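You operate a simulated robot arm through the tools that you are given. There is no shell and no other tool.

Carry out the task below with a simulated robot arm. There is one attempt and no reset: what you move stays moved.

TASK
Try the blue-band board on TAIL: at 120 mA it goes in the tray, under that on the white outline.
Fine: supply off before the board comes out.

The check looks at the end state, three seconds after you hand in, the way a careful person would. Anything else that was tipped, shoved, dropped, spilled or broken makes it a failure.

THE ROBOT
A 7-joint arm with a two-finger parallel gripper, fixed in place. Base frame: the origin is on the floor under the middle of its stand, x ahead of it, y to its left, z up. Units: m, degrees, N and s.
It reaches about 1.479 m from its shoulder. Its first joint turns from -166.0 to 166.0 degrees. Payload 4.4 kg.
The TCP is the grasp point between the finger pads, 0.023 m short of the fingertips. In the tool frame z runs along the fingers and y along their closing line. Largest opening 0.094 m; finger width 0.038, thickness 0.01; the body of the gripper, 0.054 by 0.096 m, starts 0.039 m behind the TCP.
Orientation is that of the tool frame in the base frame, as a unit quaternion [w, x, y, z]. With the fingers straight down and closing along the base's y, the tool's x points along the base's -x, its y along +y and its z along -z.

THE INTERFACE
- The arm moves only by the tool step_arm. Its argument "increments" is a list of rows, each an object (a shift or turn left out is 0, a gripper value left out holds the last) with "linear": the shift along the tool's x, y, z in m, a list of three; "delta_rot": the turn, a rotation vector about the tool's x, y, z in degrees, a list of three; "gripper": the gripper command, from -1 (shut) to 1 (fully open), values between in proportion. In form: [{"linear": [x, y, z], "delta_rot": [ax, ay, az], "gripper": gripper}, ...]. A call has 1 to 20 rows; each row is the pose to reach, as a shift and turn from the pose commanded when the call began, along the tool's axes at that moment. Each row takes 0.2 s and may step no farther than 0.05 m and 8.6 degrees from the row before; otherwise, or with a gripper value out of range, the whole call is refused. A pose out of reach is approached as far as the arm can. The call stops where the force on the tool passes 90 N (or 10 N more than at its start, if that is more) or the arm is blocked; 0.2 s more then pass. Each finger travels about 0.072 m/s and halts on what it meets, pressing with about 43 N; the grip force reading is that of the motor and also rises with nothing between the fingers. The clock runs only during rows and for 0.2 s after the last one: add rows that repeat a pose to give the fingers time. It gives the time, the measured TCP pose, the force on the tool (base axes), the opening and the grip force at its end, in the units of the frame above (readings bear some noise), with the torque about the TCP (base axes, N m) and any sound that the robot's microphone picked up.
- Cameras (640 x 400 px; columns grow to the right, rows downward): "scene" is fixed at [0.0502, 0.6505, 1.5647]; the picture's right is [-0.35, -0.94, 0.00], its down [-0.44, 0.16, -0.88] and it looks along [0.83, -0.31, -0.47] (base axes); focal length 335 px, centre (320, 200). "wrist" rides on the gripper at [0.086, 0.016, -0.074] in the tool frame; the picture's right is [-0.18, 0.98, 0.00], its down [-0.58, -0.11, -0.81] and it looks along [-0.79, -0.15, 0.59] (tool axes); focal length 243 px, centre (320, 200). There is no depth. A picture from a camera that has moved, and an enlarged one, comes with that camera's place and axes in the base frame and with its lens.
- capture(camera): a new picture of that camera. It takes no simulated time.
- close_up(camera, box): a new picture of the part [left, top, right, bottom] of that camera's present view, enlarged. It takes no simulated time.
- sign_off(): hands the job in; it is judged then, once.

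Places have to be worked out from the pictures, the camera data and where the tool is seen. Open the gripper and draw the arm clear of the work before you hand the job in, unless the task says otherwise.

The tools are called after "Request:" as a command line: name --argument value ..., lists and objects as JSON in quotes. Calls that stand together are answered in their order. step_arm: Moves the arm, as the interface text tells. Its arguments: {"type":"object","properties":{"increments":{"type":"array","items":{"type":"object","properties":{"linear":{"type":"array","items":{"type":"number"}},"delta_rot":{"type":"array","items":{"type":"number"}},"gripper":{"type":"number"}}}}},"required":["increments"]} The other tools are called the same way: capture (camera) takes a picture; close_up (camera, box) takes an enlarged picture of a part of a camera's view; sign_off () hands the job in.

At the start:

```text
time_s: 0.0
tcp_pos: [0.7144, -0.0255, 1.1963]
tcp_rot: [-0.001, 0.0, 1.0, 0.0]
contact_force: [-0.4, 0.8, 0.5]
ft_torque: [-0.02, 0.02, 0.0]
opening: 0.094
grip_force: 0.1
```

scene: 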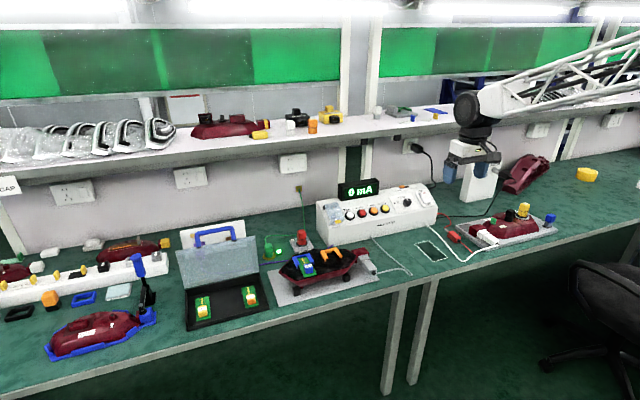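
wrist: 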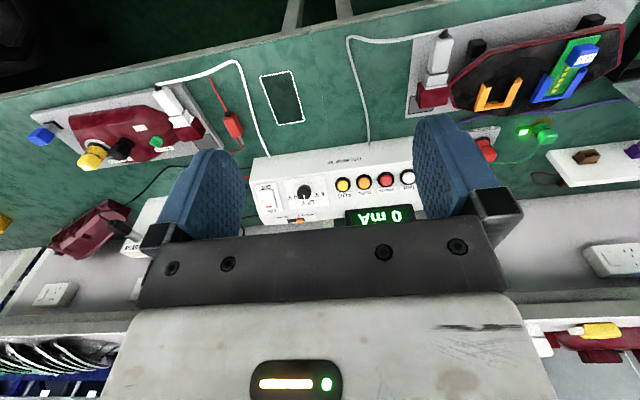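

I'll start by looking closely at the bench before moving anything.

Request:
close_up --camera "scene" --box '[170, 210, 400, 340]'

Request:
close_up --camera "scene" --box '[310, 160, 570, 290]'

Request:
close_up --camera "wrist" --box '[240, 20, 640, 240]'

Request:
close_up --camera "wrist" --box '[230, 130, 430, 240]'

```text
2.78 times, centred on (285, 275) of scene
camera zoom: at [0.0502, 0.6505, 1.5647], right [-0.35, -0.94, 0.0], down [-0.44, 0.16, -0.88], along [0.83, -0.31, -0.47], focal length 931 px, centre (417, -9)
```

zoom: 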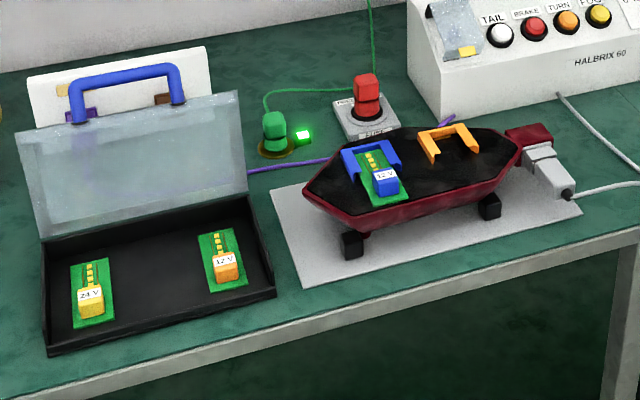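

```text
2.46 times, centred on (440, 225) of scene
camera zoom: at [0.0502, 0.6505, 1.5647], right [-0.35, -0.94, 0.0], down [-0.44, 0.16, -0.88], along [0.83, -0.31, -0.47], focal length 824 px, centre (25, 138)
```

zoom: 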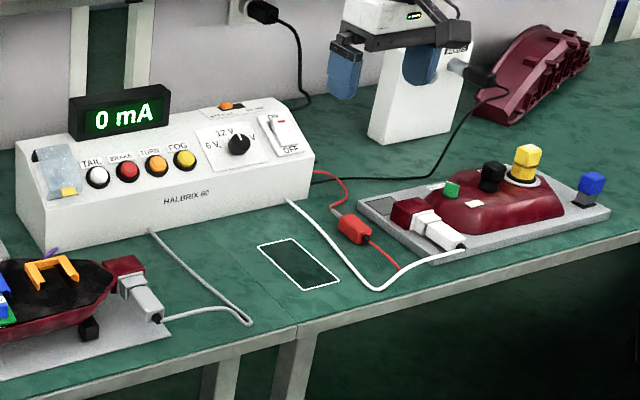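

```text
1.60 times, centred on (440, 130) of wrist
camera zoom: at [0.6273, -0.0075, 1.2697], right [0.18, 0.98, 0.0], down [0.58, -0.11, 0.81], along [0.79, -0.15, -0.59], focal length 388 px, centre (128, 312)
```

zoom: 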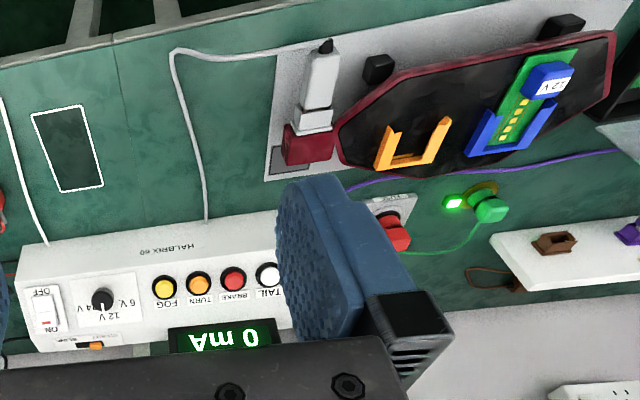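

```text
3.20 times, centred on (330, 185) of wrist
camera zoom: at [0.6273, -0.0075, 1.2697], right [0.18, 0.98, 0.0], down [0.58, -0.11, 0.81], along [0.79, -0.15, -0.59], focal length 776 px, centre (288, 248)
```

zoom: 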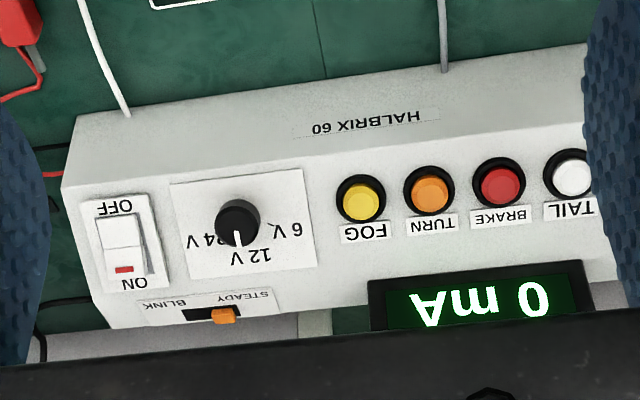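

The blue-component 12 V board appears to sit in the lamp's blue bracket. I'll look at the other areas (tray, red button, cover, switch) in more detail.

Request:
close_up --camera "scene" --box '[250, 215, 390, 300]'

Request:
close_up --camera "scene" --box '[310, 170, 440, 245]'

Request:
close_up --camera "scene" --box '[0, 210, 280, 370]'

Request:
close_up --camera "scene" --box '[430, 190, 570, 270]'

Request:
close_up --camera "scene" --box '[150, 80, 460, 190]'

Request:
close_up --camera "wrist" --box '[440, 20, 640, 145]'

```text
4.57 times, centred on (320, 258) of scene
camera zoom: at [0.0502, 0.6505, 1.5647], right [-0.35, -0.94, 0.0], down [-0.44, 0.16, -0.88], along [0.83, -0.31, -0.47], focal length 1530 px, centre (320, -63)
```

zoom: 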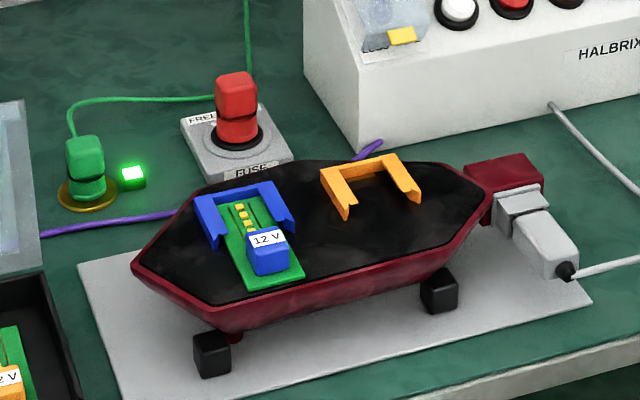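

```text
4.92 times, centred on (375, 208) of scene
camera zoom: at [0.0502, 0.6505, 1.5647], right [-0.35, -0.94, 0.0], down [-0.44, 0.16, -0.88], along [0.83, -0.31, -0.47], focal length 1648 px, centre (49, 163)
```

zoom: 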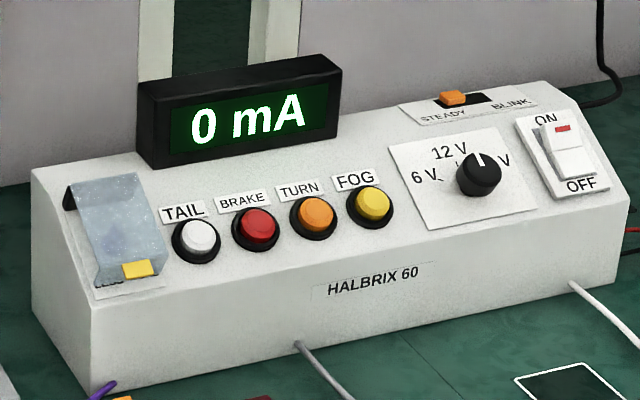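

```text
2.29 times, centred on (140, 290) of scene
camera zoom: at [0.0502, 0.6505, 1.5647], right [-0.35, -0.94, 0.0], down [-0.44, 0.16, -0.88], along [0.83, -0.31, -0.47], focal length 765 px, centre (731, -6)
```

zoom: 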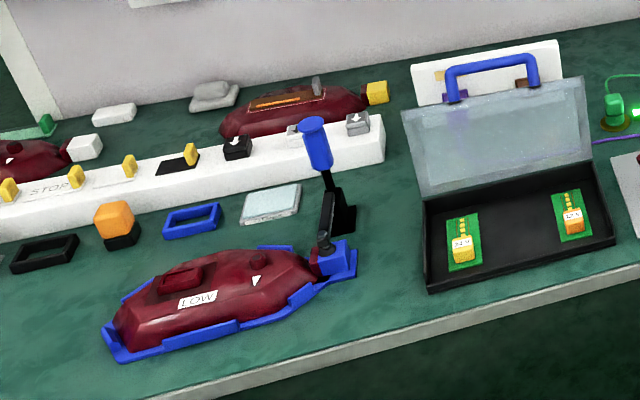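

```text
4.57 times, centred on (500, 230) of scene
camera zoom: at [0.0502, 0.6505, 1.5647], right [-0.35, -0.94, 0.0], down [-0.44, 0.16, -0.88], along [0.83, -0.31, -0.47], focal length 1530 px, centre (-503, 63)
```

zoom: 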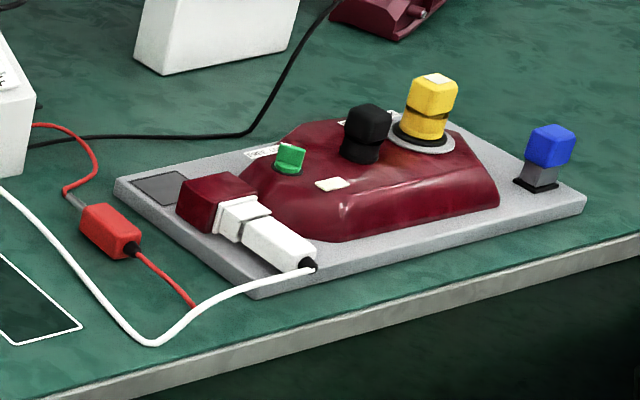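

```text
2.06 times, centred on (305, 135) of scene
camera zoom: at [0.0502, 0.6505, 1.5647], right [-0.35, -0.94, 0.0], down [-0.44, 0.16, -0.88], along [0.83, -0.31, -0.47], focal length 691 px, centre (351, 334)
```

zoom: 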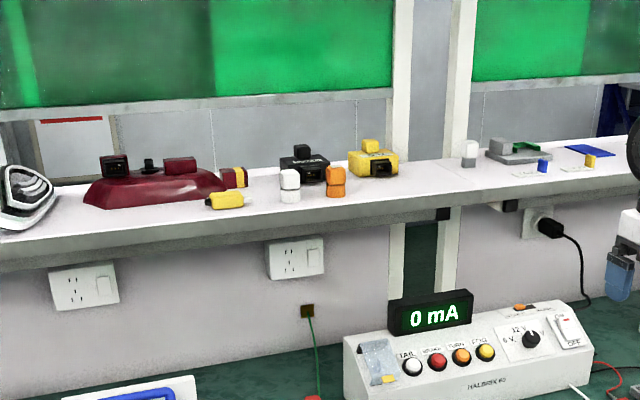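

```text
3.20 times, centred on (540, 82) of wrist
camera zoom: at [0.6273, -0.0075, 1.2697], right [0.18, 0.98, 0.0], down [0.58, -0.11, 0.81], along [0.79, -0.15, -0.59], focal length 776 px, centre (-384, 576)
```

zoom: 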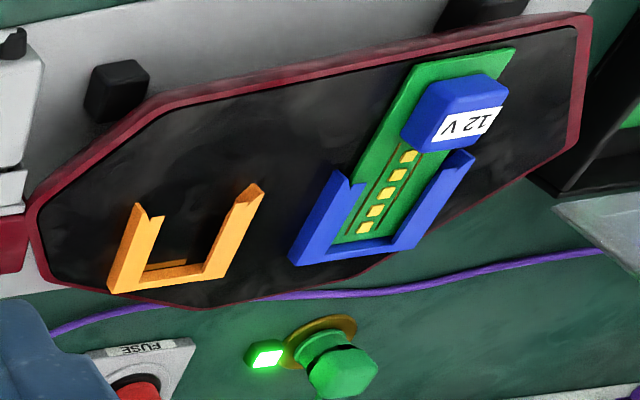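

The bench top works out to z≈0.76, with TAIL near (1.11, 0.13, 0.87), the on/off switch near (1.11, -0.24, 0.88), and the blue board near (0.88, 0.38, 0.845). I'll move the wrist camera nearer to the supply to read the panel.

Request:
step_arm --increments '[{"linear": [-0.03, 0.015, 0.02], "gripper": 1}, {"linear": [-0.06, 0.03, 0.04]}, {"linear": [-0.09, 0.045, 0.06]}, {"linear": [-0.11, 0.06, 0.08]}, {"linear": [-0.13, 0.075, 0.1]}]'

Request:
capture --camera "wrist"

Request:
capture --camera "scene"

```text
time_s: 1.2
tcp_pos: [0.8418, 0.0521, 1.0911]
tcp_rot: [0.0, -0.001, 1.0, 0.001]
contact_force: [-0.3, 0.5, 0.3]
ft_torque: [-0.04, -0.01, 0.0]
opening: 0.094
grip_force: 0.0
```

```text
taken
camera wrist: at [0.7547, 0.0693, 1.1656], right [0.18, 0.98, 0.0], down [0.58, -0.11, 0.81], along [0.79, -0.15, -0.59], focal length 243 px, centre (320, 200)
```

wrist: 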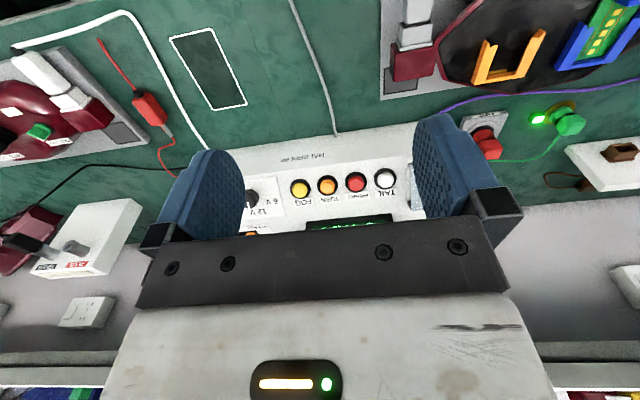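

```text
taken
```

scene: 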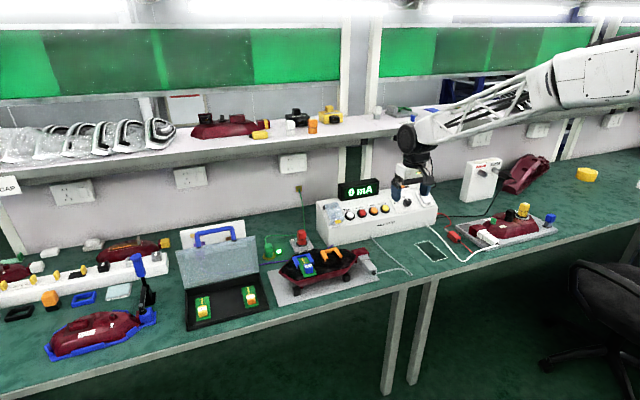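

Close-ups render with real detail, so a moderate distance is fine. I'll shift right (−y) to inspect the dial, switch and slide unobstructed.

Request:
step_arm --increments '[{"linear": [0.02, -0.04, 0.0]}, {"linear": [0.04, -0.08, 0.0]}, {"linear": [0.06, -0.12, 0.0]}, {"linear": [0.08, -0.16, 0.0]}, {"linear": [0.09, -0.2, 0.0]}]'

Request:
close_up --camera "wrist" --box '[240, 90, 440, 215]'

Request:
capture --camera "wrist"

```text
time_s: 2.4
tcp_pos: [0.7513, -0.1471, 1.0939]
tcp_rot: [0.0, 0.0, 1.0, -0.001]
contact_force: [-0.3, 0.2, 0.2]
ft_torque: [0.03, -0.02, 0.0]
opening: 0.094
grip_force: 0.0
```

```text
3.20 times, centred on (340, 152) of wrist
camera zoom: at [0.664, -0.1296, 1.1685], right [0.18, 0.98, 0.0], down [0.58, -0.11, 0.81], along [0.79, -0.15, -0.59], focal length 776 px, centre (256, 352)
```

zoom: 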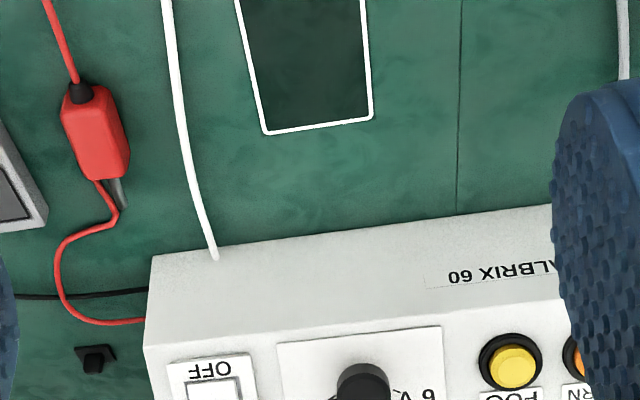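

```text
taken
camera wrist: at [0.664, -0.1296, 1.1685], right [0.18, 0.98, 0.0], down [0.58, -0.11, 0.81], along [0.79, -0.15, -0.59], focal length 243 px, centre (320, 200)
```

wrist: 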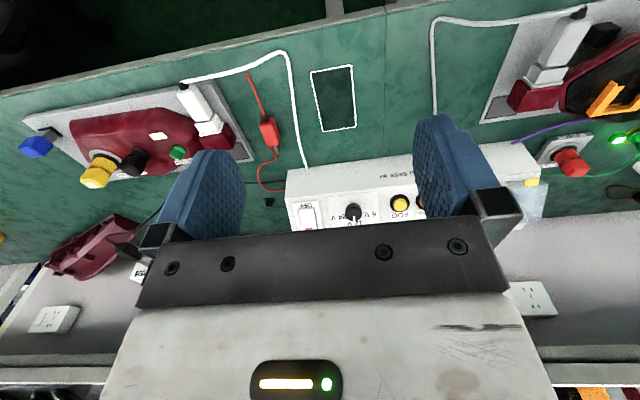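

Request:
close_up --camera "wrist" --box '[280, 180, 376, 240]'

Request:
close_up --camera "scene" --box '[385, 170, 449, 210]'

Request:
close_up --camera "scene" --box '[316, 185, 380, 225]'

Request:
close_up --camera "scene" --box '[262, 222, 326, 262]'

Request:
close_up --camera "scene" --box '[280, 240, 376, 300]'

```text
6.67 times, centred on (328, 210) of wrist
camera zoom: at [0.664, -0.1296, 1.1685], right [0.18, 0.98, 0.0], down [0.58, -0.11, 0.81], along [0.79, -0.15, -0.59], focal length 1618 px, centre (267, 133)
```

zoom: 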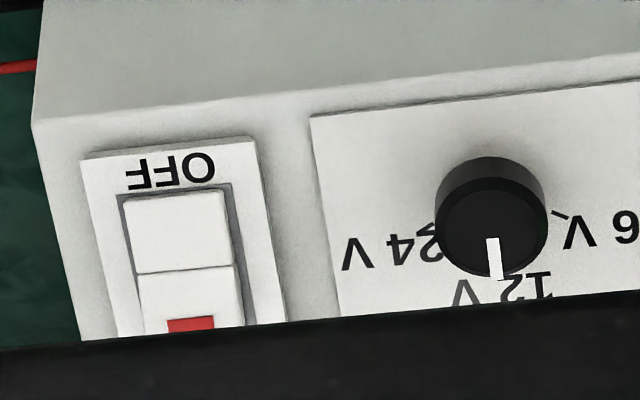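

```text
10.00 times, centred on (417, 190) of scene
camera zoom: at [0.0502, 0.6505, 1.5647], right [-0.35, -0.94, 0.0], down [-0.44, 0.16, -0.88], along [0.83, -0.31, -0.47], focal length 3347 px, centre (-650, 300)
```

zoom: 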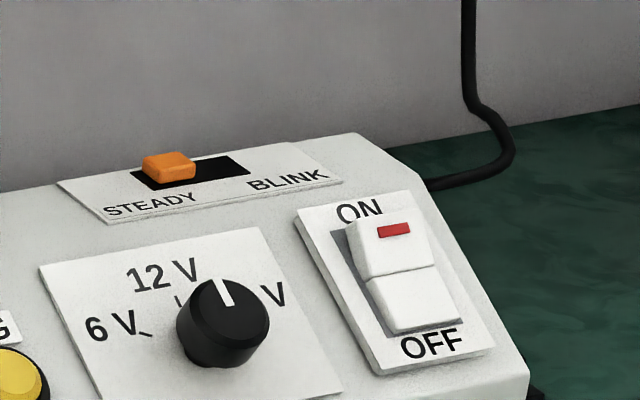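

```text
10.00 times, centred on (348, 205) of scene
camera zoom: at [0.0502, 0.6505, 1.5647], right [-0.35, -0.94, 0.0], down [-0.44, 0.16, -0.88], along [0.83, -0.31, -0.47], focal length 3347 px, centre (40, 150)
```

zoom: 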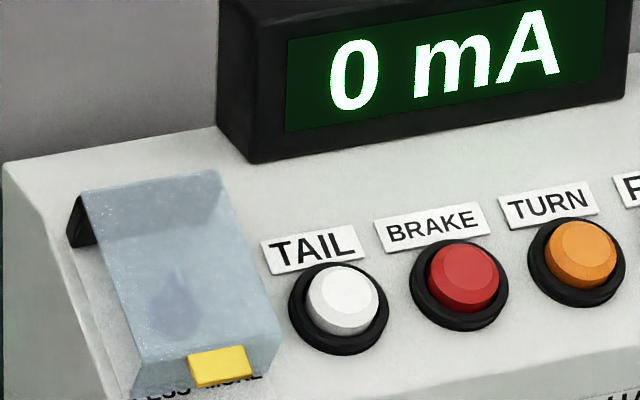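

```text
10.00 times, centred on (294, 242) of scene
camera zoom: at [0.0502, 0.6505, 1.5647], right [-0.35, -0.94, 0.0], down [-0.44, 0.16, -0.88], along [0.83, -0.31, -0.47], focal length 3347 px, centre (580, -220)
```

zoom: 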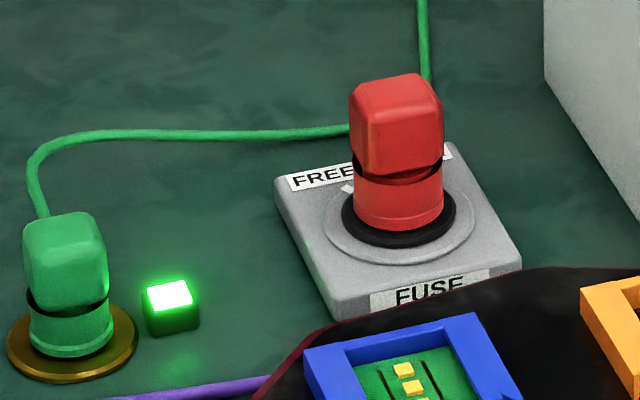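

```text
6.67 times, centred on (328, 270) of scene
camera zoom: at [0.0502, 0.6505, 1.5647], right [-0.35, -0.94, 0.0], down [-0.44, 0.16, -0.88], along [0.83, -0.31, -0.47], focal length 2232 px, centre (267, -267)
```

zoom: 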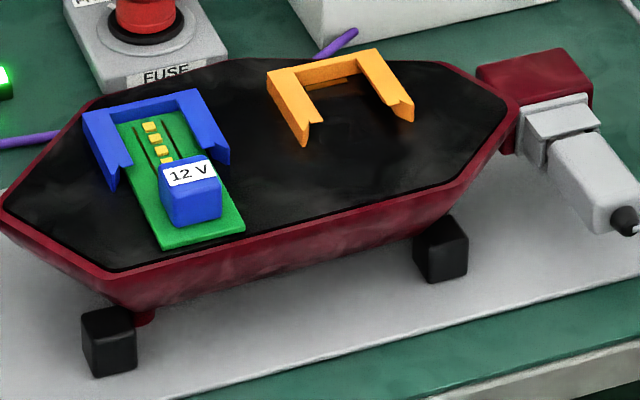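

Request:
close_up --camera "scene" --box '[360, 90, 460, 152]'

Request:
close_up --camera "scene" --box '[175, 265, 271, 325]'

Request:
close_up --camera "scene" --box '[170, 215, 266, 275]'

Request:
close_up --camera "scene" --box '[0, 250, 160, 350]'

Request:
close_up --camera "scene" --box '[180, 90, 356, 200]'

Request:
close_up --camera "scene" --box '[0, 100, 176, 210]'

```text
6.40 times, centred on (410, 121) of scene
camera zoom: at [0.0502, 0.6505, 1.5647], right [-0.35, -0.94, 0.0], down [-0.44, 0.16, -0.88], along [0.83, -0.31, -0.47], focal length 2142 px, centre (-256, 706)
```

zoom: 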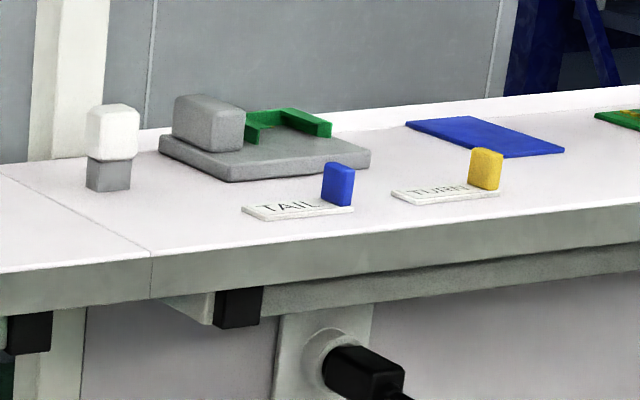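

```text
6.67 times, centred on (223, 295) of scene
camera zoom: at [0.0502, 0.6505, 1.5647], right [-0.35, -0.94, 0.0], down [-0.44, 0.16, -0.88], along [0.83, -0.31, -0.47], focal length 2232 px, centre (967, -433)
```

zoom: 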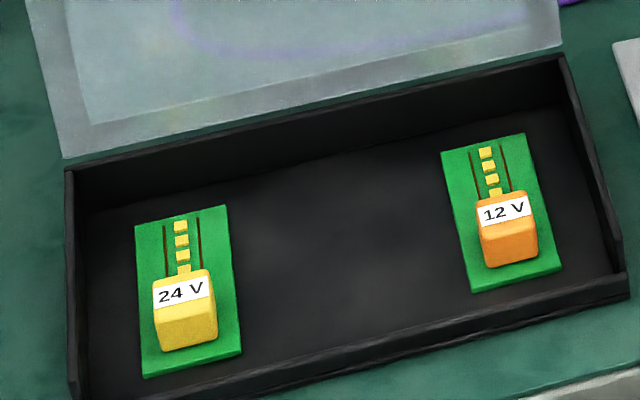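

```text
6.67 times, centred on (218, 245) of scene
camera zoom: at [0.0502, 0.6505, 1.5647], right [-0.35, -0.94, 0.0], down [-0.44, 0.16, -0.88], along [0.83, -0.31, -0.47], focal length 2232 px, centre (1000, -100)
```

zoom: 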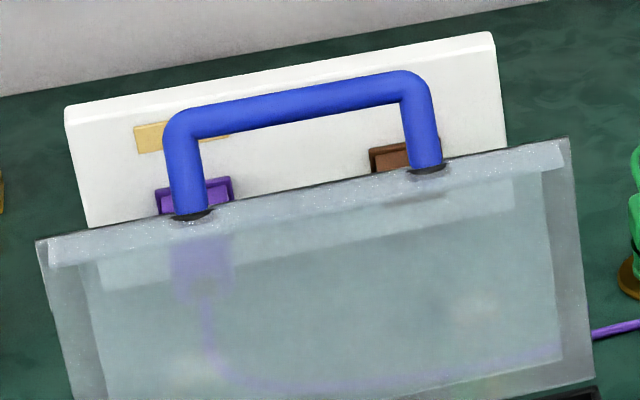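

```text
4.00 times, centred on (80, 300) of scene
camera zoom: at [0.0502, 0.6505, 1.5647], right [-0.35, -0.94, 0.0], down [-0.44, 0.16, -0.88], along [0.83, -0.31, -0.47], focal length 1339 px, centre (1280, -200)
```

zoom: 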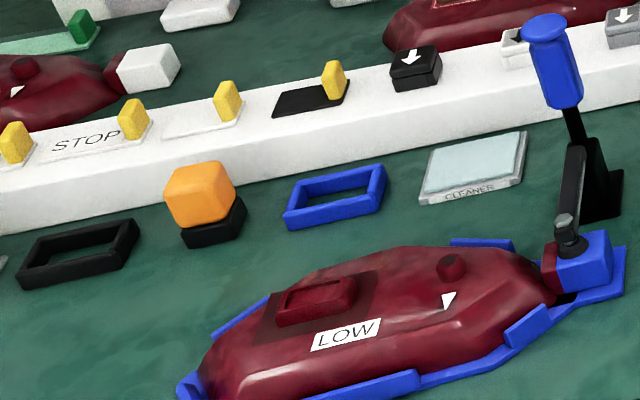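

```text
3.64 times, centred on (268, 145) of scene
camera zoom: at [0.0502, 0.6505, 1.5647], right [-0.35, -0.94, 0.0], down [-0.44, 0.16, -0.88], along [0.83, -0.31, -0.47], focal length 1217 px, centre (509, 400)
```

zoom: 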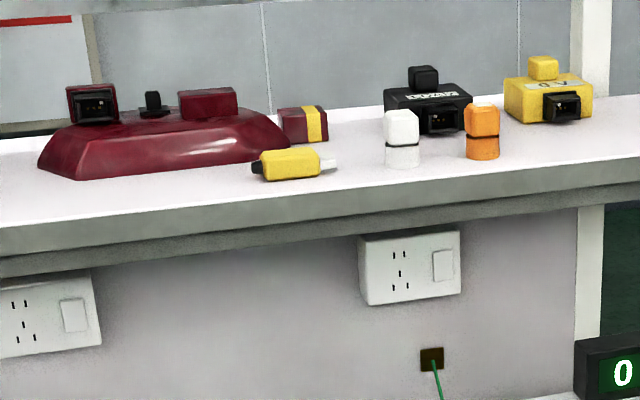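

```text
3.64 times, centred on (88, 155) of scene
camera zoom: at [0.0502, 0.6505, 1.5647], right [-0.35, -0.94, 0.0], down [-0.44, 0.16, -0.88], along [0.83, -0.31, -0.47], focal length 1217 px, centre (1164, 364)
```

zoom: 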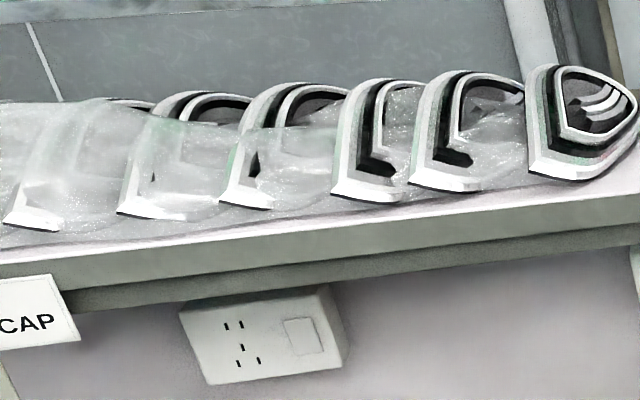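

The dial points at 12 V, the slide is on STEADY and the rocker looks OFF. The shelf cards pair TAIL with blue. Next I'll move left over the lamp to inspect the board seating, the FUSE/FREE block and the case.

Request:
step_arm --increments '[{"linear": [0.0, 0.05, 0.0]}, {"linear": [0.0, 0.1, 0.0]}, {"linear": [0.0, 0.15, 0.0]}, {"linear": [0.0, 0.2, 0.0]}, {"linear": [0.0, 0.25, 0.0]}, {"linear": [0.0, 0.3, 0.0]}, {"linear": [0.0, 0.35, 0.0]}, {"linear": [0.0, 0.4, 0.0]}, {"linear": [0.0, 0.45, 0.0]}, {"linear": [0.0, 0.5, 0.0]}, {"linear": [0.0, 0.53, 0.0]}]'

Request:
capture --camera "wrist"

Request:
close_up --camera "wrist" --box '[240, 20, 420, 132]'

Request:
close_up --camera "wrist" --box '[240, 110, 420, 222]'

```text
time_s: 4.8
tcp_pos: [0.7534, 0.3801, 1.0954]
tcp_rot: [0.0, -0.001, 1.0, 0.001]
contact_force: [-0.6, 0.8, -0.4]
ft_torque: [0.01, -0.03, 0.0]
opening: 0.094
grip_force: 0.2
```

```text
taken
camera wrist: at [0.6656, 0.3971, 1.1694], right [0.18, 0.98, 0.0], down [0.58, -0.11, 0.81], along [0.79, -0.15, -0.59], focal length 243 px, centre (320, 200)
```

wrist: 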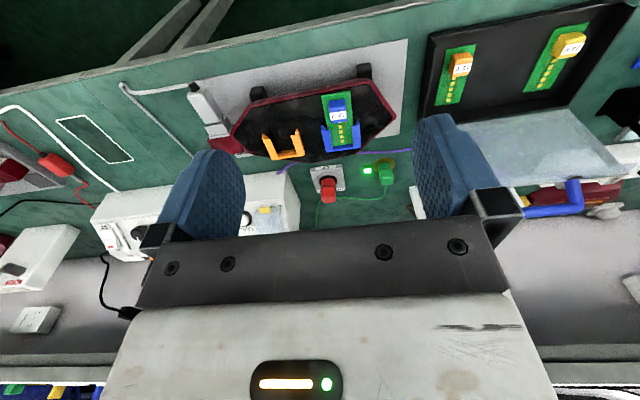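

```text
3.56 times, centred on (330, 76) of wrist
camera zoom: at [0.6656, 0.3971, 1.1694], right [0.18, 0.98, 0.0], down [0.58, -0.11, 0.81], along [0.79, -0.15, -0.59], focal length 863 px, centre (284, 641)
```

zoom: 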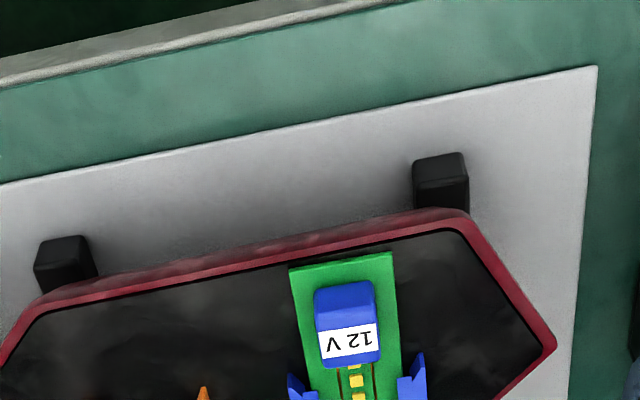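

```text
3.56 times, centred on (330, 166) of wrist
camera zoom: at [0.6656, 0.3971, 1.1694], right [0.18, 0.98, 0.0], down [0.58, -0.11, 0.81], along [0.79, -0.15, -0.59], focal length 863 px, centre (284, 321)
```

zoom: 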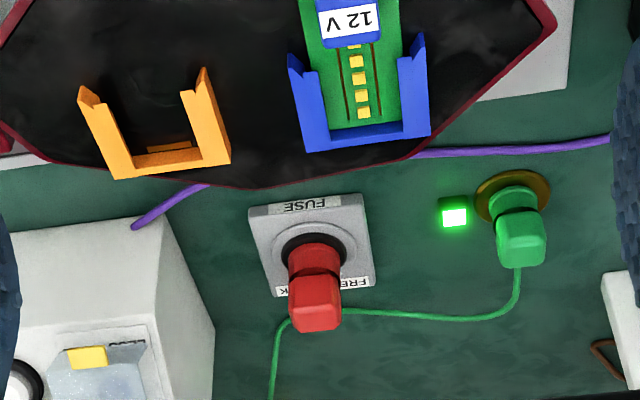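

The board's gold contacts reach the back wall of the blue bracket, so it looks seated. From triangulation the rocker's ON end (red mark) is at about (1.121, -0.239, 0.901) and the panel slopes about 25°. I'll shut the gripper and go above the rocker.

Request:
step_arm --increments '[{"linear": [-0.022, -0.0413, 0], "gripper": -1}, {"linear": [-0.044, -0.0825, 0]}, {"linear": [-0.066, -0.1238, 0]}, {"linear": [-0.088, -0.1651, 0]}, {"linear": [-0.11, -0.2063, 0]}, {"linear": [-0.132, -0.2476, 0]}, {"linear": [-0.154, -0.2889, 0]}, {"linear": [-0.176, -0.3301, 0]}, {"linear": [-0.198, -0.3714, 0]}, {"linear": [-0.22, -0.4127, 0]}, {"linear": [-0.242, -0.4539, 0]}, {"linear": [-0.264, -0.4952, 0]}, {"linear": [-0.286, -0.5365, 0]}, {"linear": [-0.308, -0.5777, 0]}, {"linear": [-0.33, -0.619, 0]}, {"linear": [-0.33, -0.619, 0.04]}, {"linear": [-0.33, -0.619, 0.08]}]'

Request:
capture --camera "wrist"

Request:
capture --camera "scene"

```text
time_s: 8.4
tcp_pos: [1.0837, -0.2367, 1.017]
tcp_rot: [0.001, 0.0, 1.0, 0.0]
contact_force: [-0.3, 0.0, 0.6]
ft_torque: [0.03, 0.01, 0.01]
opening: 0.0001
grip_force: 42.7
```

```text
taken
camera wrist: at [0.9975, -0.2187, 1.0909], right [0.18, 0.98, 0.0], down [0.58, -0.11, 0.81], along [0.79, -0.15, -0.59], focal length 243 px, centre (320, 200)
```

wrist: 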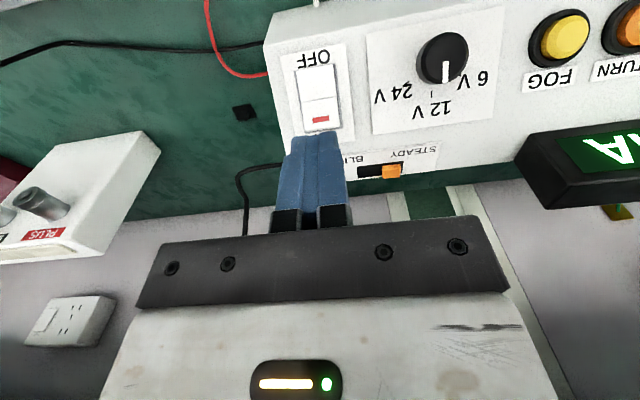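

```text
taken
```

scene: 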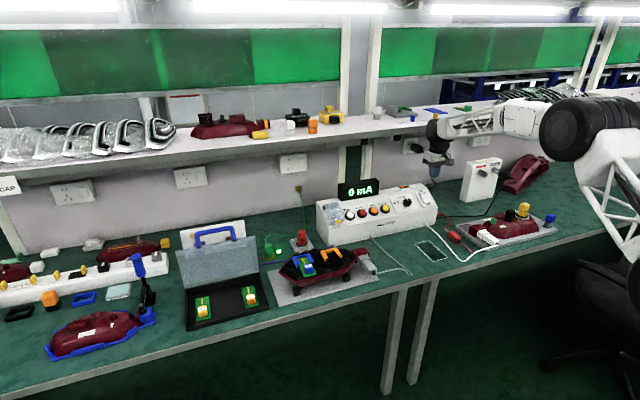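

Request:
close_up --camera "wrist" --box '[270, 20, 430, 120]'

Request:
close_up --camera "wrist" --box '[270, 80, 366, 140]'

Request:
close_up --camera "wrist" --box '[360, 20, 520, 120]'

```text
4.00 times, centred on (350, 70) of wrist
camera zoom: at [0.9975, -0.2187, 1.0909], right [0.18, 0.98, 0.0], down [0.58, -0.11, 0.81], along [0.79, -0.15, -0.59], focal length 970 px, centre (200, 720)
```

zoom: 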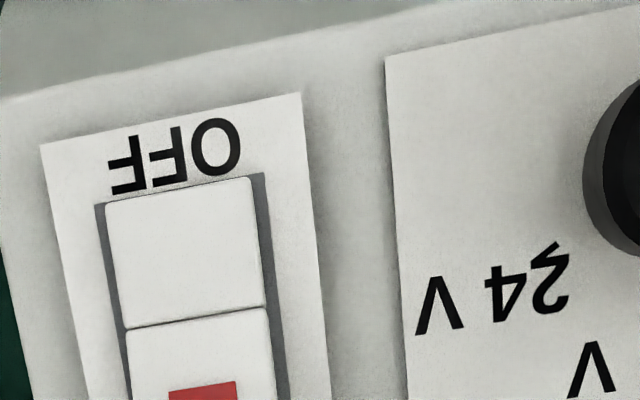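

```text
6.67 times, centred on (318, 110) of wrist
camera zoom: at [0.9975, -0.2187, 1.0909], right [0.18, 0.98, 0.0], down [0.58, -0.11, 0.81], along [0.79, -0.15, -0.59], focal length 1618 px, centre (333, 800)
```

zoom: 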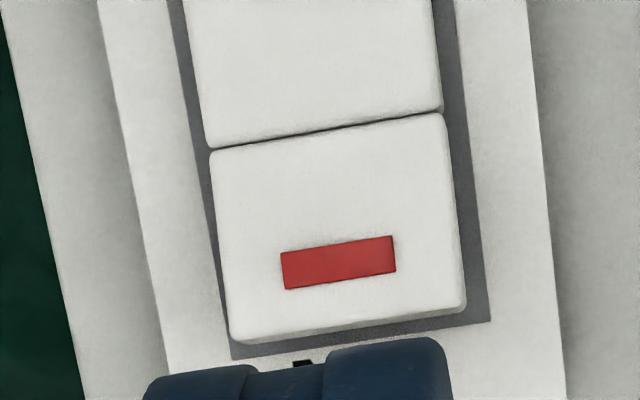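

```text
4.00 times, centred on (440, 70) of wrist
camera zoom: at [0.9975, -0.2187, 1.0909], right [0.18, 0.98, 0.0], down [0.58, -0.11, 0.81], along [0.79, -0.15, -0.59], focal length 970 px, centre (-160, 720)
```

zoom: 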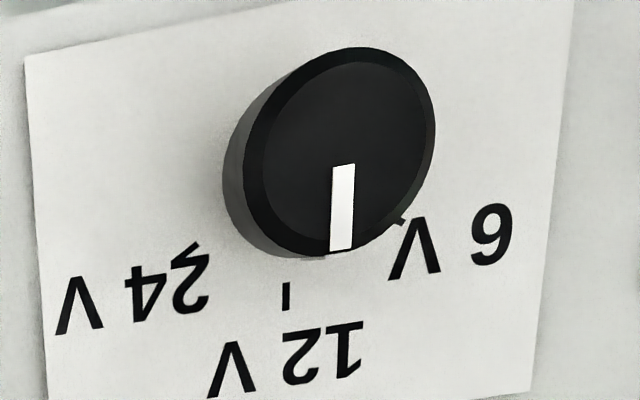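

The knob pointer is parallel to the 12 V tick, so the voltage already matches the board; the rocker's ON half is raised and runs x≈1.121–1.139, y≈-0.243. I'll line the shut fingertips up over that half and lower to just above it.

Request:
step_arm --increments '[{"linear": [-0.019, -0.003, 0.0], "gripper": -1}, {"linear": [-0.038, -0.006, 0.02]}, {"linear": [-0.038, -0.006, 0.05]}, {"linear": [-0.038, -0.006, 0.075]}]'

Request:
close_up --camera "wrist" --box '[220, 40, 420, 165]'

Request:
close_up --camera "scene" --box '[385, 150, 465, 220]'

```text
time_s: 9.4
tcp_pos: [1.122, -0.2434, 0.9415]
tcp_rot: [0.0, -0.001, 1.0, -0.001]
contact_force: [-0.5, -0.6, 0.9]
ft_torque: [-0.02, -0.04, 0.05]
opening: 0.0
grip_force: 42.0
```

```text
3.20 times, centred on (320, 102) of wrist
camera zoom: at [1.0347, -0.2252, 1.0164], right [0.18, 0.98, 0.0], down [0.58, -0.11, 0.81], along [0.79, -0.15, -0.59], focal length 776 px, centre (320, 512)
```

zoom: 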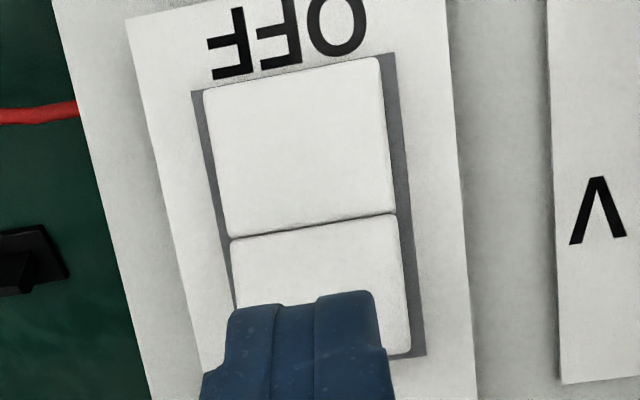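

```text
5.71 times, centred on (425, 185) of scene
camera zoom: at [0.0502, 0.6505, 1.5647], right [-0.35, -0.94, 0.0], down [-0.44, 0.16, -0.88], along [0.83, -0.31, -0.47], focal length 1913 px, centre (-280, 286)
```

zoom: 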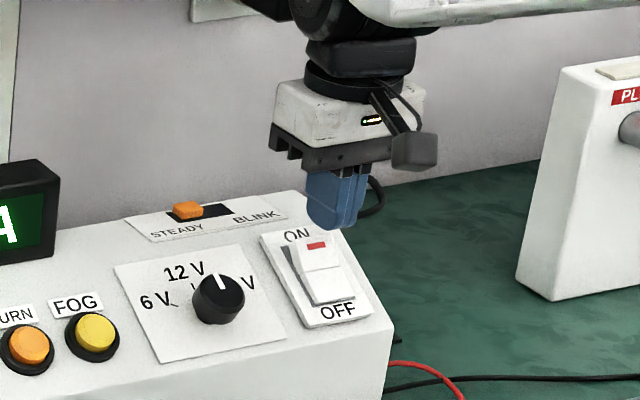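

The fingertips are centred over the red mark on the ON half. I'll press down gently in small steps while watching the force.

Request:
step_arm --increments '[{"linear": [0, 0.002, 0.006], "gripper": -1}, {"linear": [0, 0.002, 0.012]}, {"linear": [0, 0.002, 0.016]}]'

```text
time_s: 10.2
tcp_pos: [1.122, -0.2412, 0.9244]
tcp_rot: [0.0, 0.0, 1.0, 0.0]
contact_force: [0.2, 0.9, 2.8]
ft_torque: [0.02, -0.02, 0.0]
opening: 0.0
grip_force: 42.6
```

The force has only just begun to rise (about 2–3 N), so the tip is at the rocker. I'll press a few millimetres further.

Request:
step_arm --increments '[{"linear": [0, 0, 0.003], "gripper": -1}, {"linear": [0, 0, 0.006]}]'

Request:
close_up --camera "scene" --box '[335, 150, 465, 230]'

```text
time_s: 10.8
tcp_pos: [1.123, -0.242, 0.9177]
tcp_rot: [0.0, 0.0, 1.0, 0.0]
contact_force: [0.9, -0.5, -0.4]
ft_torque: [0.01, 0.02, 0.0]
opening: 0.0
grip_force: 42.0
```

```text
4.92 times, centred on (400, 190) of scene
camera zoom: at [0.0502, 0.6505, 1.5647], right [-0.35, -0.94, 0.0], down [-0.44, 0.16, -0.88], along [0.83, -0.31, -0.47], focal length 1648 px, centre (-74, 249)
```

zoom: 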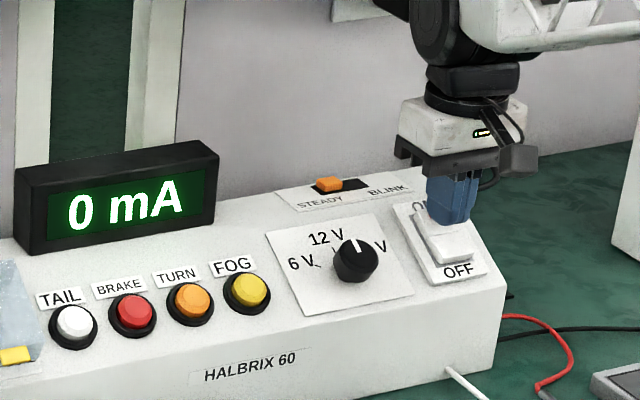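

The force dropped away, which suggests the rocker flipped. I'll lift clear and look.

Request:
step_arm --increments '[{"linear": [0, 0, -0.03], "gripper": -1}, {"linear": [0.03, 0, -0.07]}, {"linear": [0.07, 0, -0.09]}]'

Request:
close_up --camera "scene" --box '[385, 160, 449, 210]'

Request:
close_up --camera "wrist" --box '[240, 20, 400, 140]'

```text
time_s: 11.6
tcp_pos: [1.0503, -0.2399, 1.008]
tcp_rot: [-0.001, 0.0, 1.0, 0.0]
contact_force: [0.2, -0.2, -1.9]
ft_torque: [-0.03, 0.02, -0.01]
opening: 0.0
grip_force: 42.1
```

```text
8.00 times, centred on (417, 185) of scene
camera zoom: at [0.0502, 0.6505, 1.5647], right [-0.35, -0.94, 0.0], down [-0.44, 0.16, -0.88], along [0.83, -0.31, -0.47], focal length 2678 px, centre (-456, 320)
```

zoom: 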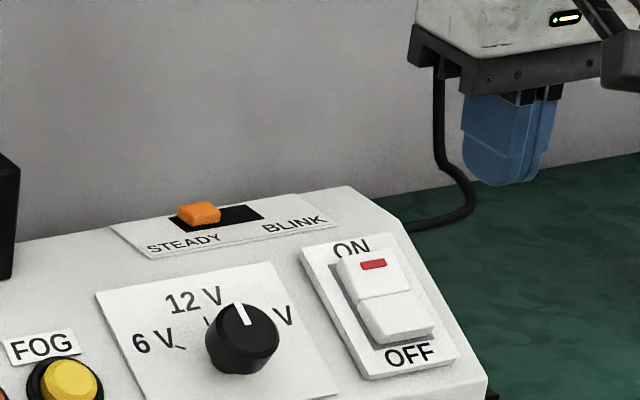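

```text
3.33 times, centred on (320, 80) of wrist
camera zoom: at [0.9639, -0.223, 1.082], right [0.18, 0.98, 0.0], down [0.58, -0.11, 0.81], along [0.79, -0.15, -0.59], focal length 809 px, centre (320, 600)
```

zoom: 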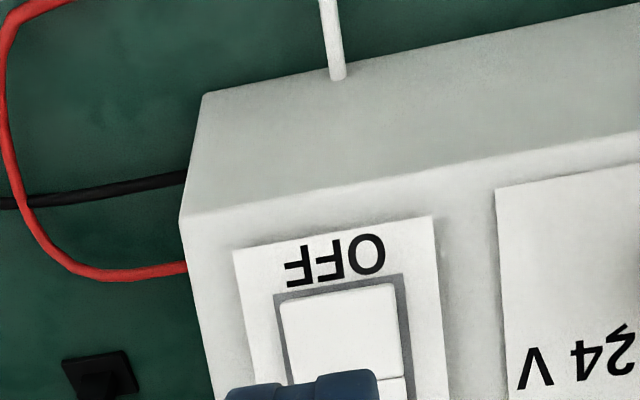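

Request:
close_up --camera "scene" --box '[385, 170, 449, 210]'

Request:
close_up --camera "scene" --box '[310, 170, 390, 220]'

```text
10.00 times, centred on (417, 190) of scene
camera zoom: at [0.0502, 0.6505, 1.5647], right [-0.35, -0.94, 0.0], down [-0.44, 0.16, -0.88], along [0.83, -0.31, -0.47], focal length 3347 px, centre (-650, 300)
```

zoom: 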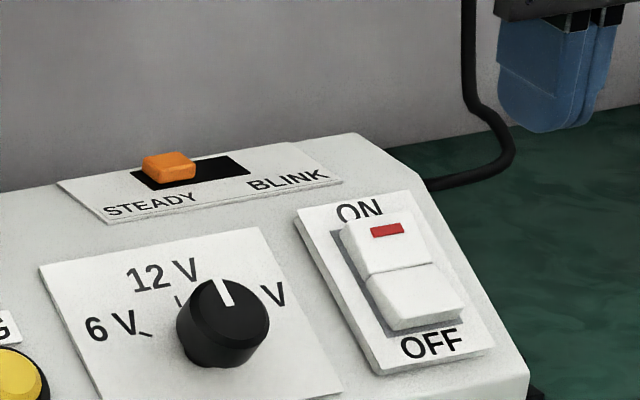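

```text
8.00 times, centred on (350, 195) of scene
camera zoom: at [0.0502, 0.6505, 1.5647], right [-0.35, -0.94, 0.0], down [-0.44, 0.16, -0.88], along [0.83, -0.31, -0.47], focal length 2678 px, centre (80, 240)
```

zoom: 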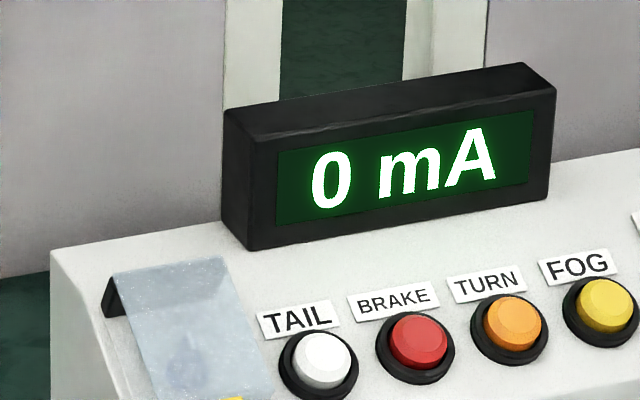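

Compared with before, the ON end has dropped and the OFF end has risen, so the supply is now ON. Next is TAIL at about (1.106, 0.128, 0.870): I'll move across and tilt the tool about 25° to match the panel normal.

Request:
step_arm --increments '[{"linear": [0, 0.046, 0], "delta_rot": [0, -5, 0], "gripper": -1}, {"linear": [0, 0.092, 0], "delta_rot": [0, -10, 0]}, {"linear": [0, 0.138, 0], "delta_rot": [0, -15, 0]}, {"linear": [0, 0.184, 0], "delta_rot": [0, -20, 0]}, {"linear": [0, 0.23, 0], "delta_rot": [0, -25, 0]}, {"linear": [0, 0.276, 0], "delta_rot": [0, -25, 0]}, {"linear": [0, 0.322, 0], "delta_rot": [0, -25, 0]}, {"linear": [-0.007, 0.368, 0.01], "delta_rot": [0, -25, 0]}, {"linear": [-0.0147, 0.368, 0.03], "delta_rot": [0, -25, 0]}, {"linear": [-0.0147, 0.368, 0.05], "delta_rot": [0, -25, 0]}]'

Request:
capture --camera "wrist"

Request:
close_up --camera "scene" --box '[310, 150, 422, 220]'

```text
time_s: 13.8
tcp_pos: [1.0674, 0.1261, 0.96]
tcp_rot: [0.216, 0.001, 0.976, 0.0]
contact_force: [-0.4, 0.2, 0.0]
ft_torque: [0.01, 0.02, 0.02]
opening: 0.0
grip_force: 42.3
```

```text
taken
camera wrist: at [0.9568, 0.1437, 0.9899], right [0.17, 0.98, 0.08], down [0.19, -0.11, 0.98], along [0.97, -0.15, -0.2], focal length 243 px, centre (320, 200)
```

wrist: 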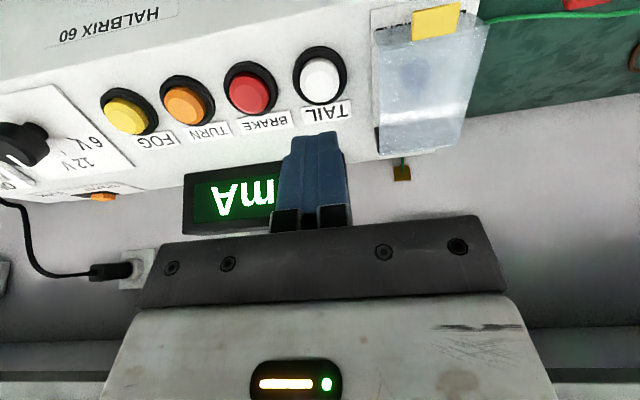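

```text
5.71 times, centred on (366, 185) of scene
camera zoom: at [0.0502, 0.6505, 1.5647], right [-0.35, -0.94, 0.0], down [-0.44, 0.16, -0.88], along [0.83, -0.31, -0.47], focal length 1913 px, centre (57, 286)
```

zoom: 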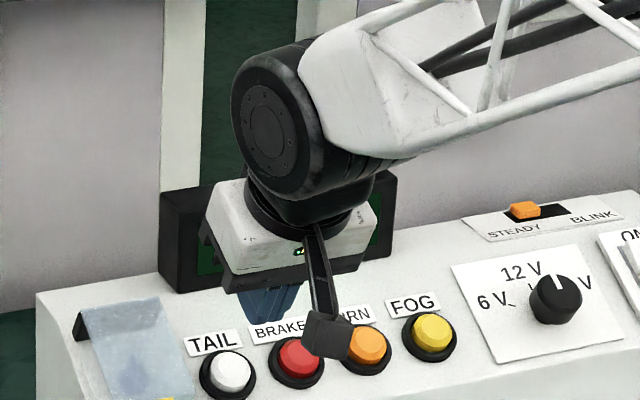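

TAIL checks out at about (1.106, 0.128, 0.870) from this third view. So I can read the display with the wrist camera while pressing, I'll yaw the tool about its own axis, so the fingers no longer hide the digits, then move closer.

Request:
step_arm --increments '[{"linear": [0, 0.001, 0.01], "delta_rot": [0, 0, -8], "gripper": -1}, {"linear": [0, 0.002, 0.02], "delta_rot": [0, 0, -16]}, {"linear": [0, 0.002, 0.03], "delta_rot": [0, 0, -24]}, {"linear": [0, 0.002, 0.04], "delta_rot": [0, 0, -32]}, {"linear": [0, 0.002, 0.05], "delta_rot": [0, 0, -40]}]'

Request:
capture --camera "wrist"

Request:
close_up --camera "scene" --box '[310, 150, 422, 220]'

```text
time_s: 15.0
tcp_pos: [1.0873, 0.1272, 0.9123]
tcp_rot: [0.204, -0.335, 0.917, -0.074]
contact_force: [0.2, -1.5, -0.2]
ft_torque: [0.0, 0.03, -0.02]
opening: 0.0
grip_force: 42.8
```

```text
taken
camera wrist: at [0.9874, 0.0851, 0.947], right [-0.45, 0.87, -0.21], down [0.13, 0.29, 0.95], along [0.89, 0.4, -0.24], focal length 243 px, centre (320, 200)
```

wrist: 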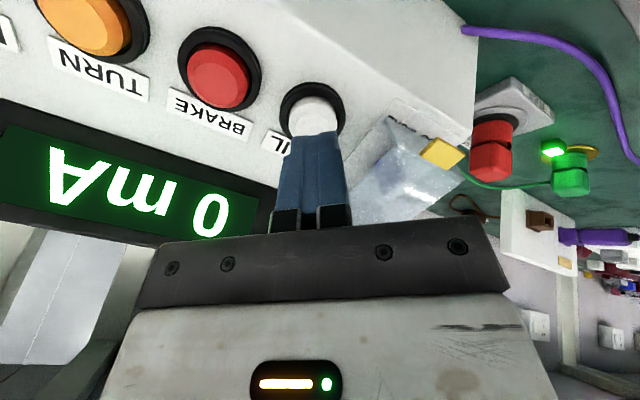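

```text
5.71 times, centred on (366, 185) of scene
camera zoom: at [0.0502, 0.6505, 1.5647], right [-0.35, -0.94, 0.0], down [-0.44, 0.16, -0.88], along [0.83, -0.31, -0.47], focal length 1913 px, centre (57, 286)
```

zoom: 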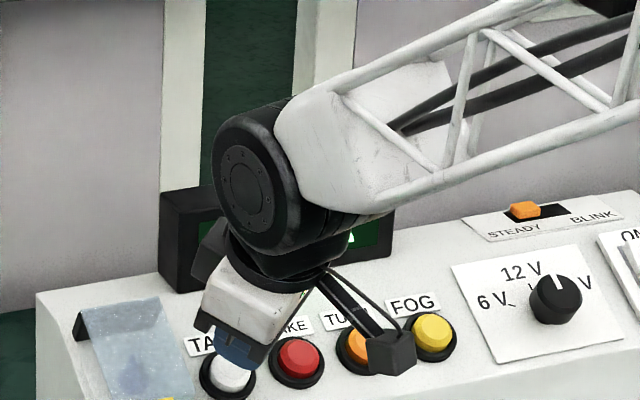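

The display is now fully readable from the wrist camera. I'll advance along the tool axis toward TAIL until light contact.

Request:
step_arm --increments '[{"linear": [0, 0, 0.006], "gripper": -1}, {"linear": [0, 0, 0.012]}, {"linear": [0, 0, 0.018]}, {"linear": [0, 0, 0.021]}]'

Request:
capture --camera "wrist"

```text
time_s: 16.0
tcp_pos: [1.0984, 0.1261, 0.894]
tcp_rot: [0.204, -0.334, 0.917, -0.075]
contact_force: [1.2, 0.3, 0.8]
ft_torque: [-0.04, -0.03, 0.0]
opening: 0.0
grip_force: 42.6
```

```text
taken
camera wrist: at [0.9957, 0.0844, 0.9289], right [-0.44, 0.87, -0.21], down [0.13, 0.29, 0.95], along [0.89, 0.4, -0.24], focal length 243 px, centre (320, 200)
```

wrist: 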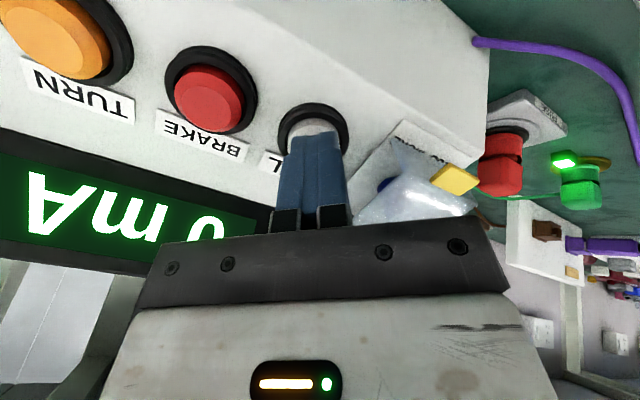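

Barely touching now. I'll press a few millimetres more and read the display.

Request:
step_arm --increments '[{"linear": [0, 0, 0.003], "gripper": -1}, {"linear": [0, 0, 0.006]}]'

Request:
capture --camera "wrist"

Request:
close_up --camera "scene" --box '[310, 150, 422, 220]'

```text
time_s: 16.6
tcp_pos: [1.1008, 0.1264, 0.8906]
tcp_rot: [0.205, -0.333, 0.917, -0.074]
contact_force: [-2.1, -2.3, 0.8]
ft_torque: [0.0, 0.0, -0.04]
opening: 0.0
grip_force: 43.0
heard: click
```

```text
taken
camera wrist: at [0.9987, 0.0847, 0.9245], right [-0.44, 0.87, -0.21], down [0.13, 0.29, 0.95], along [0.89, 0.4, -0.24], focal length 243 px, centre (320, 200)
```

wrist: 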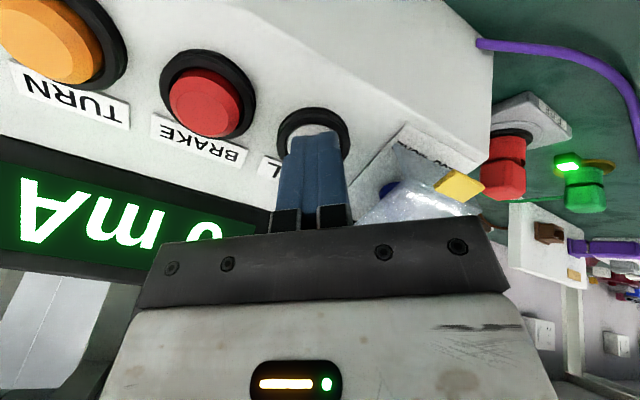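

```text
5.71 times, centred on (366, 185) of scene
camera zoom: at [0.0502, 0.6505, 1.5647], right [-0.35, -0.94, 0.0], down [-0.44, 0.16, -0.88], along [0.83, -0.31, -0.47], focal length 1913 px, centre (57, 286)
```

zoom: 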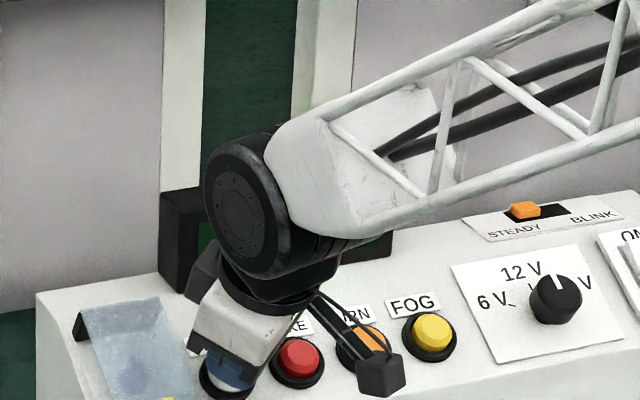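

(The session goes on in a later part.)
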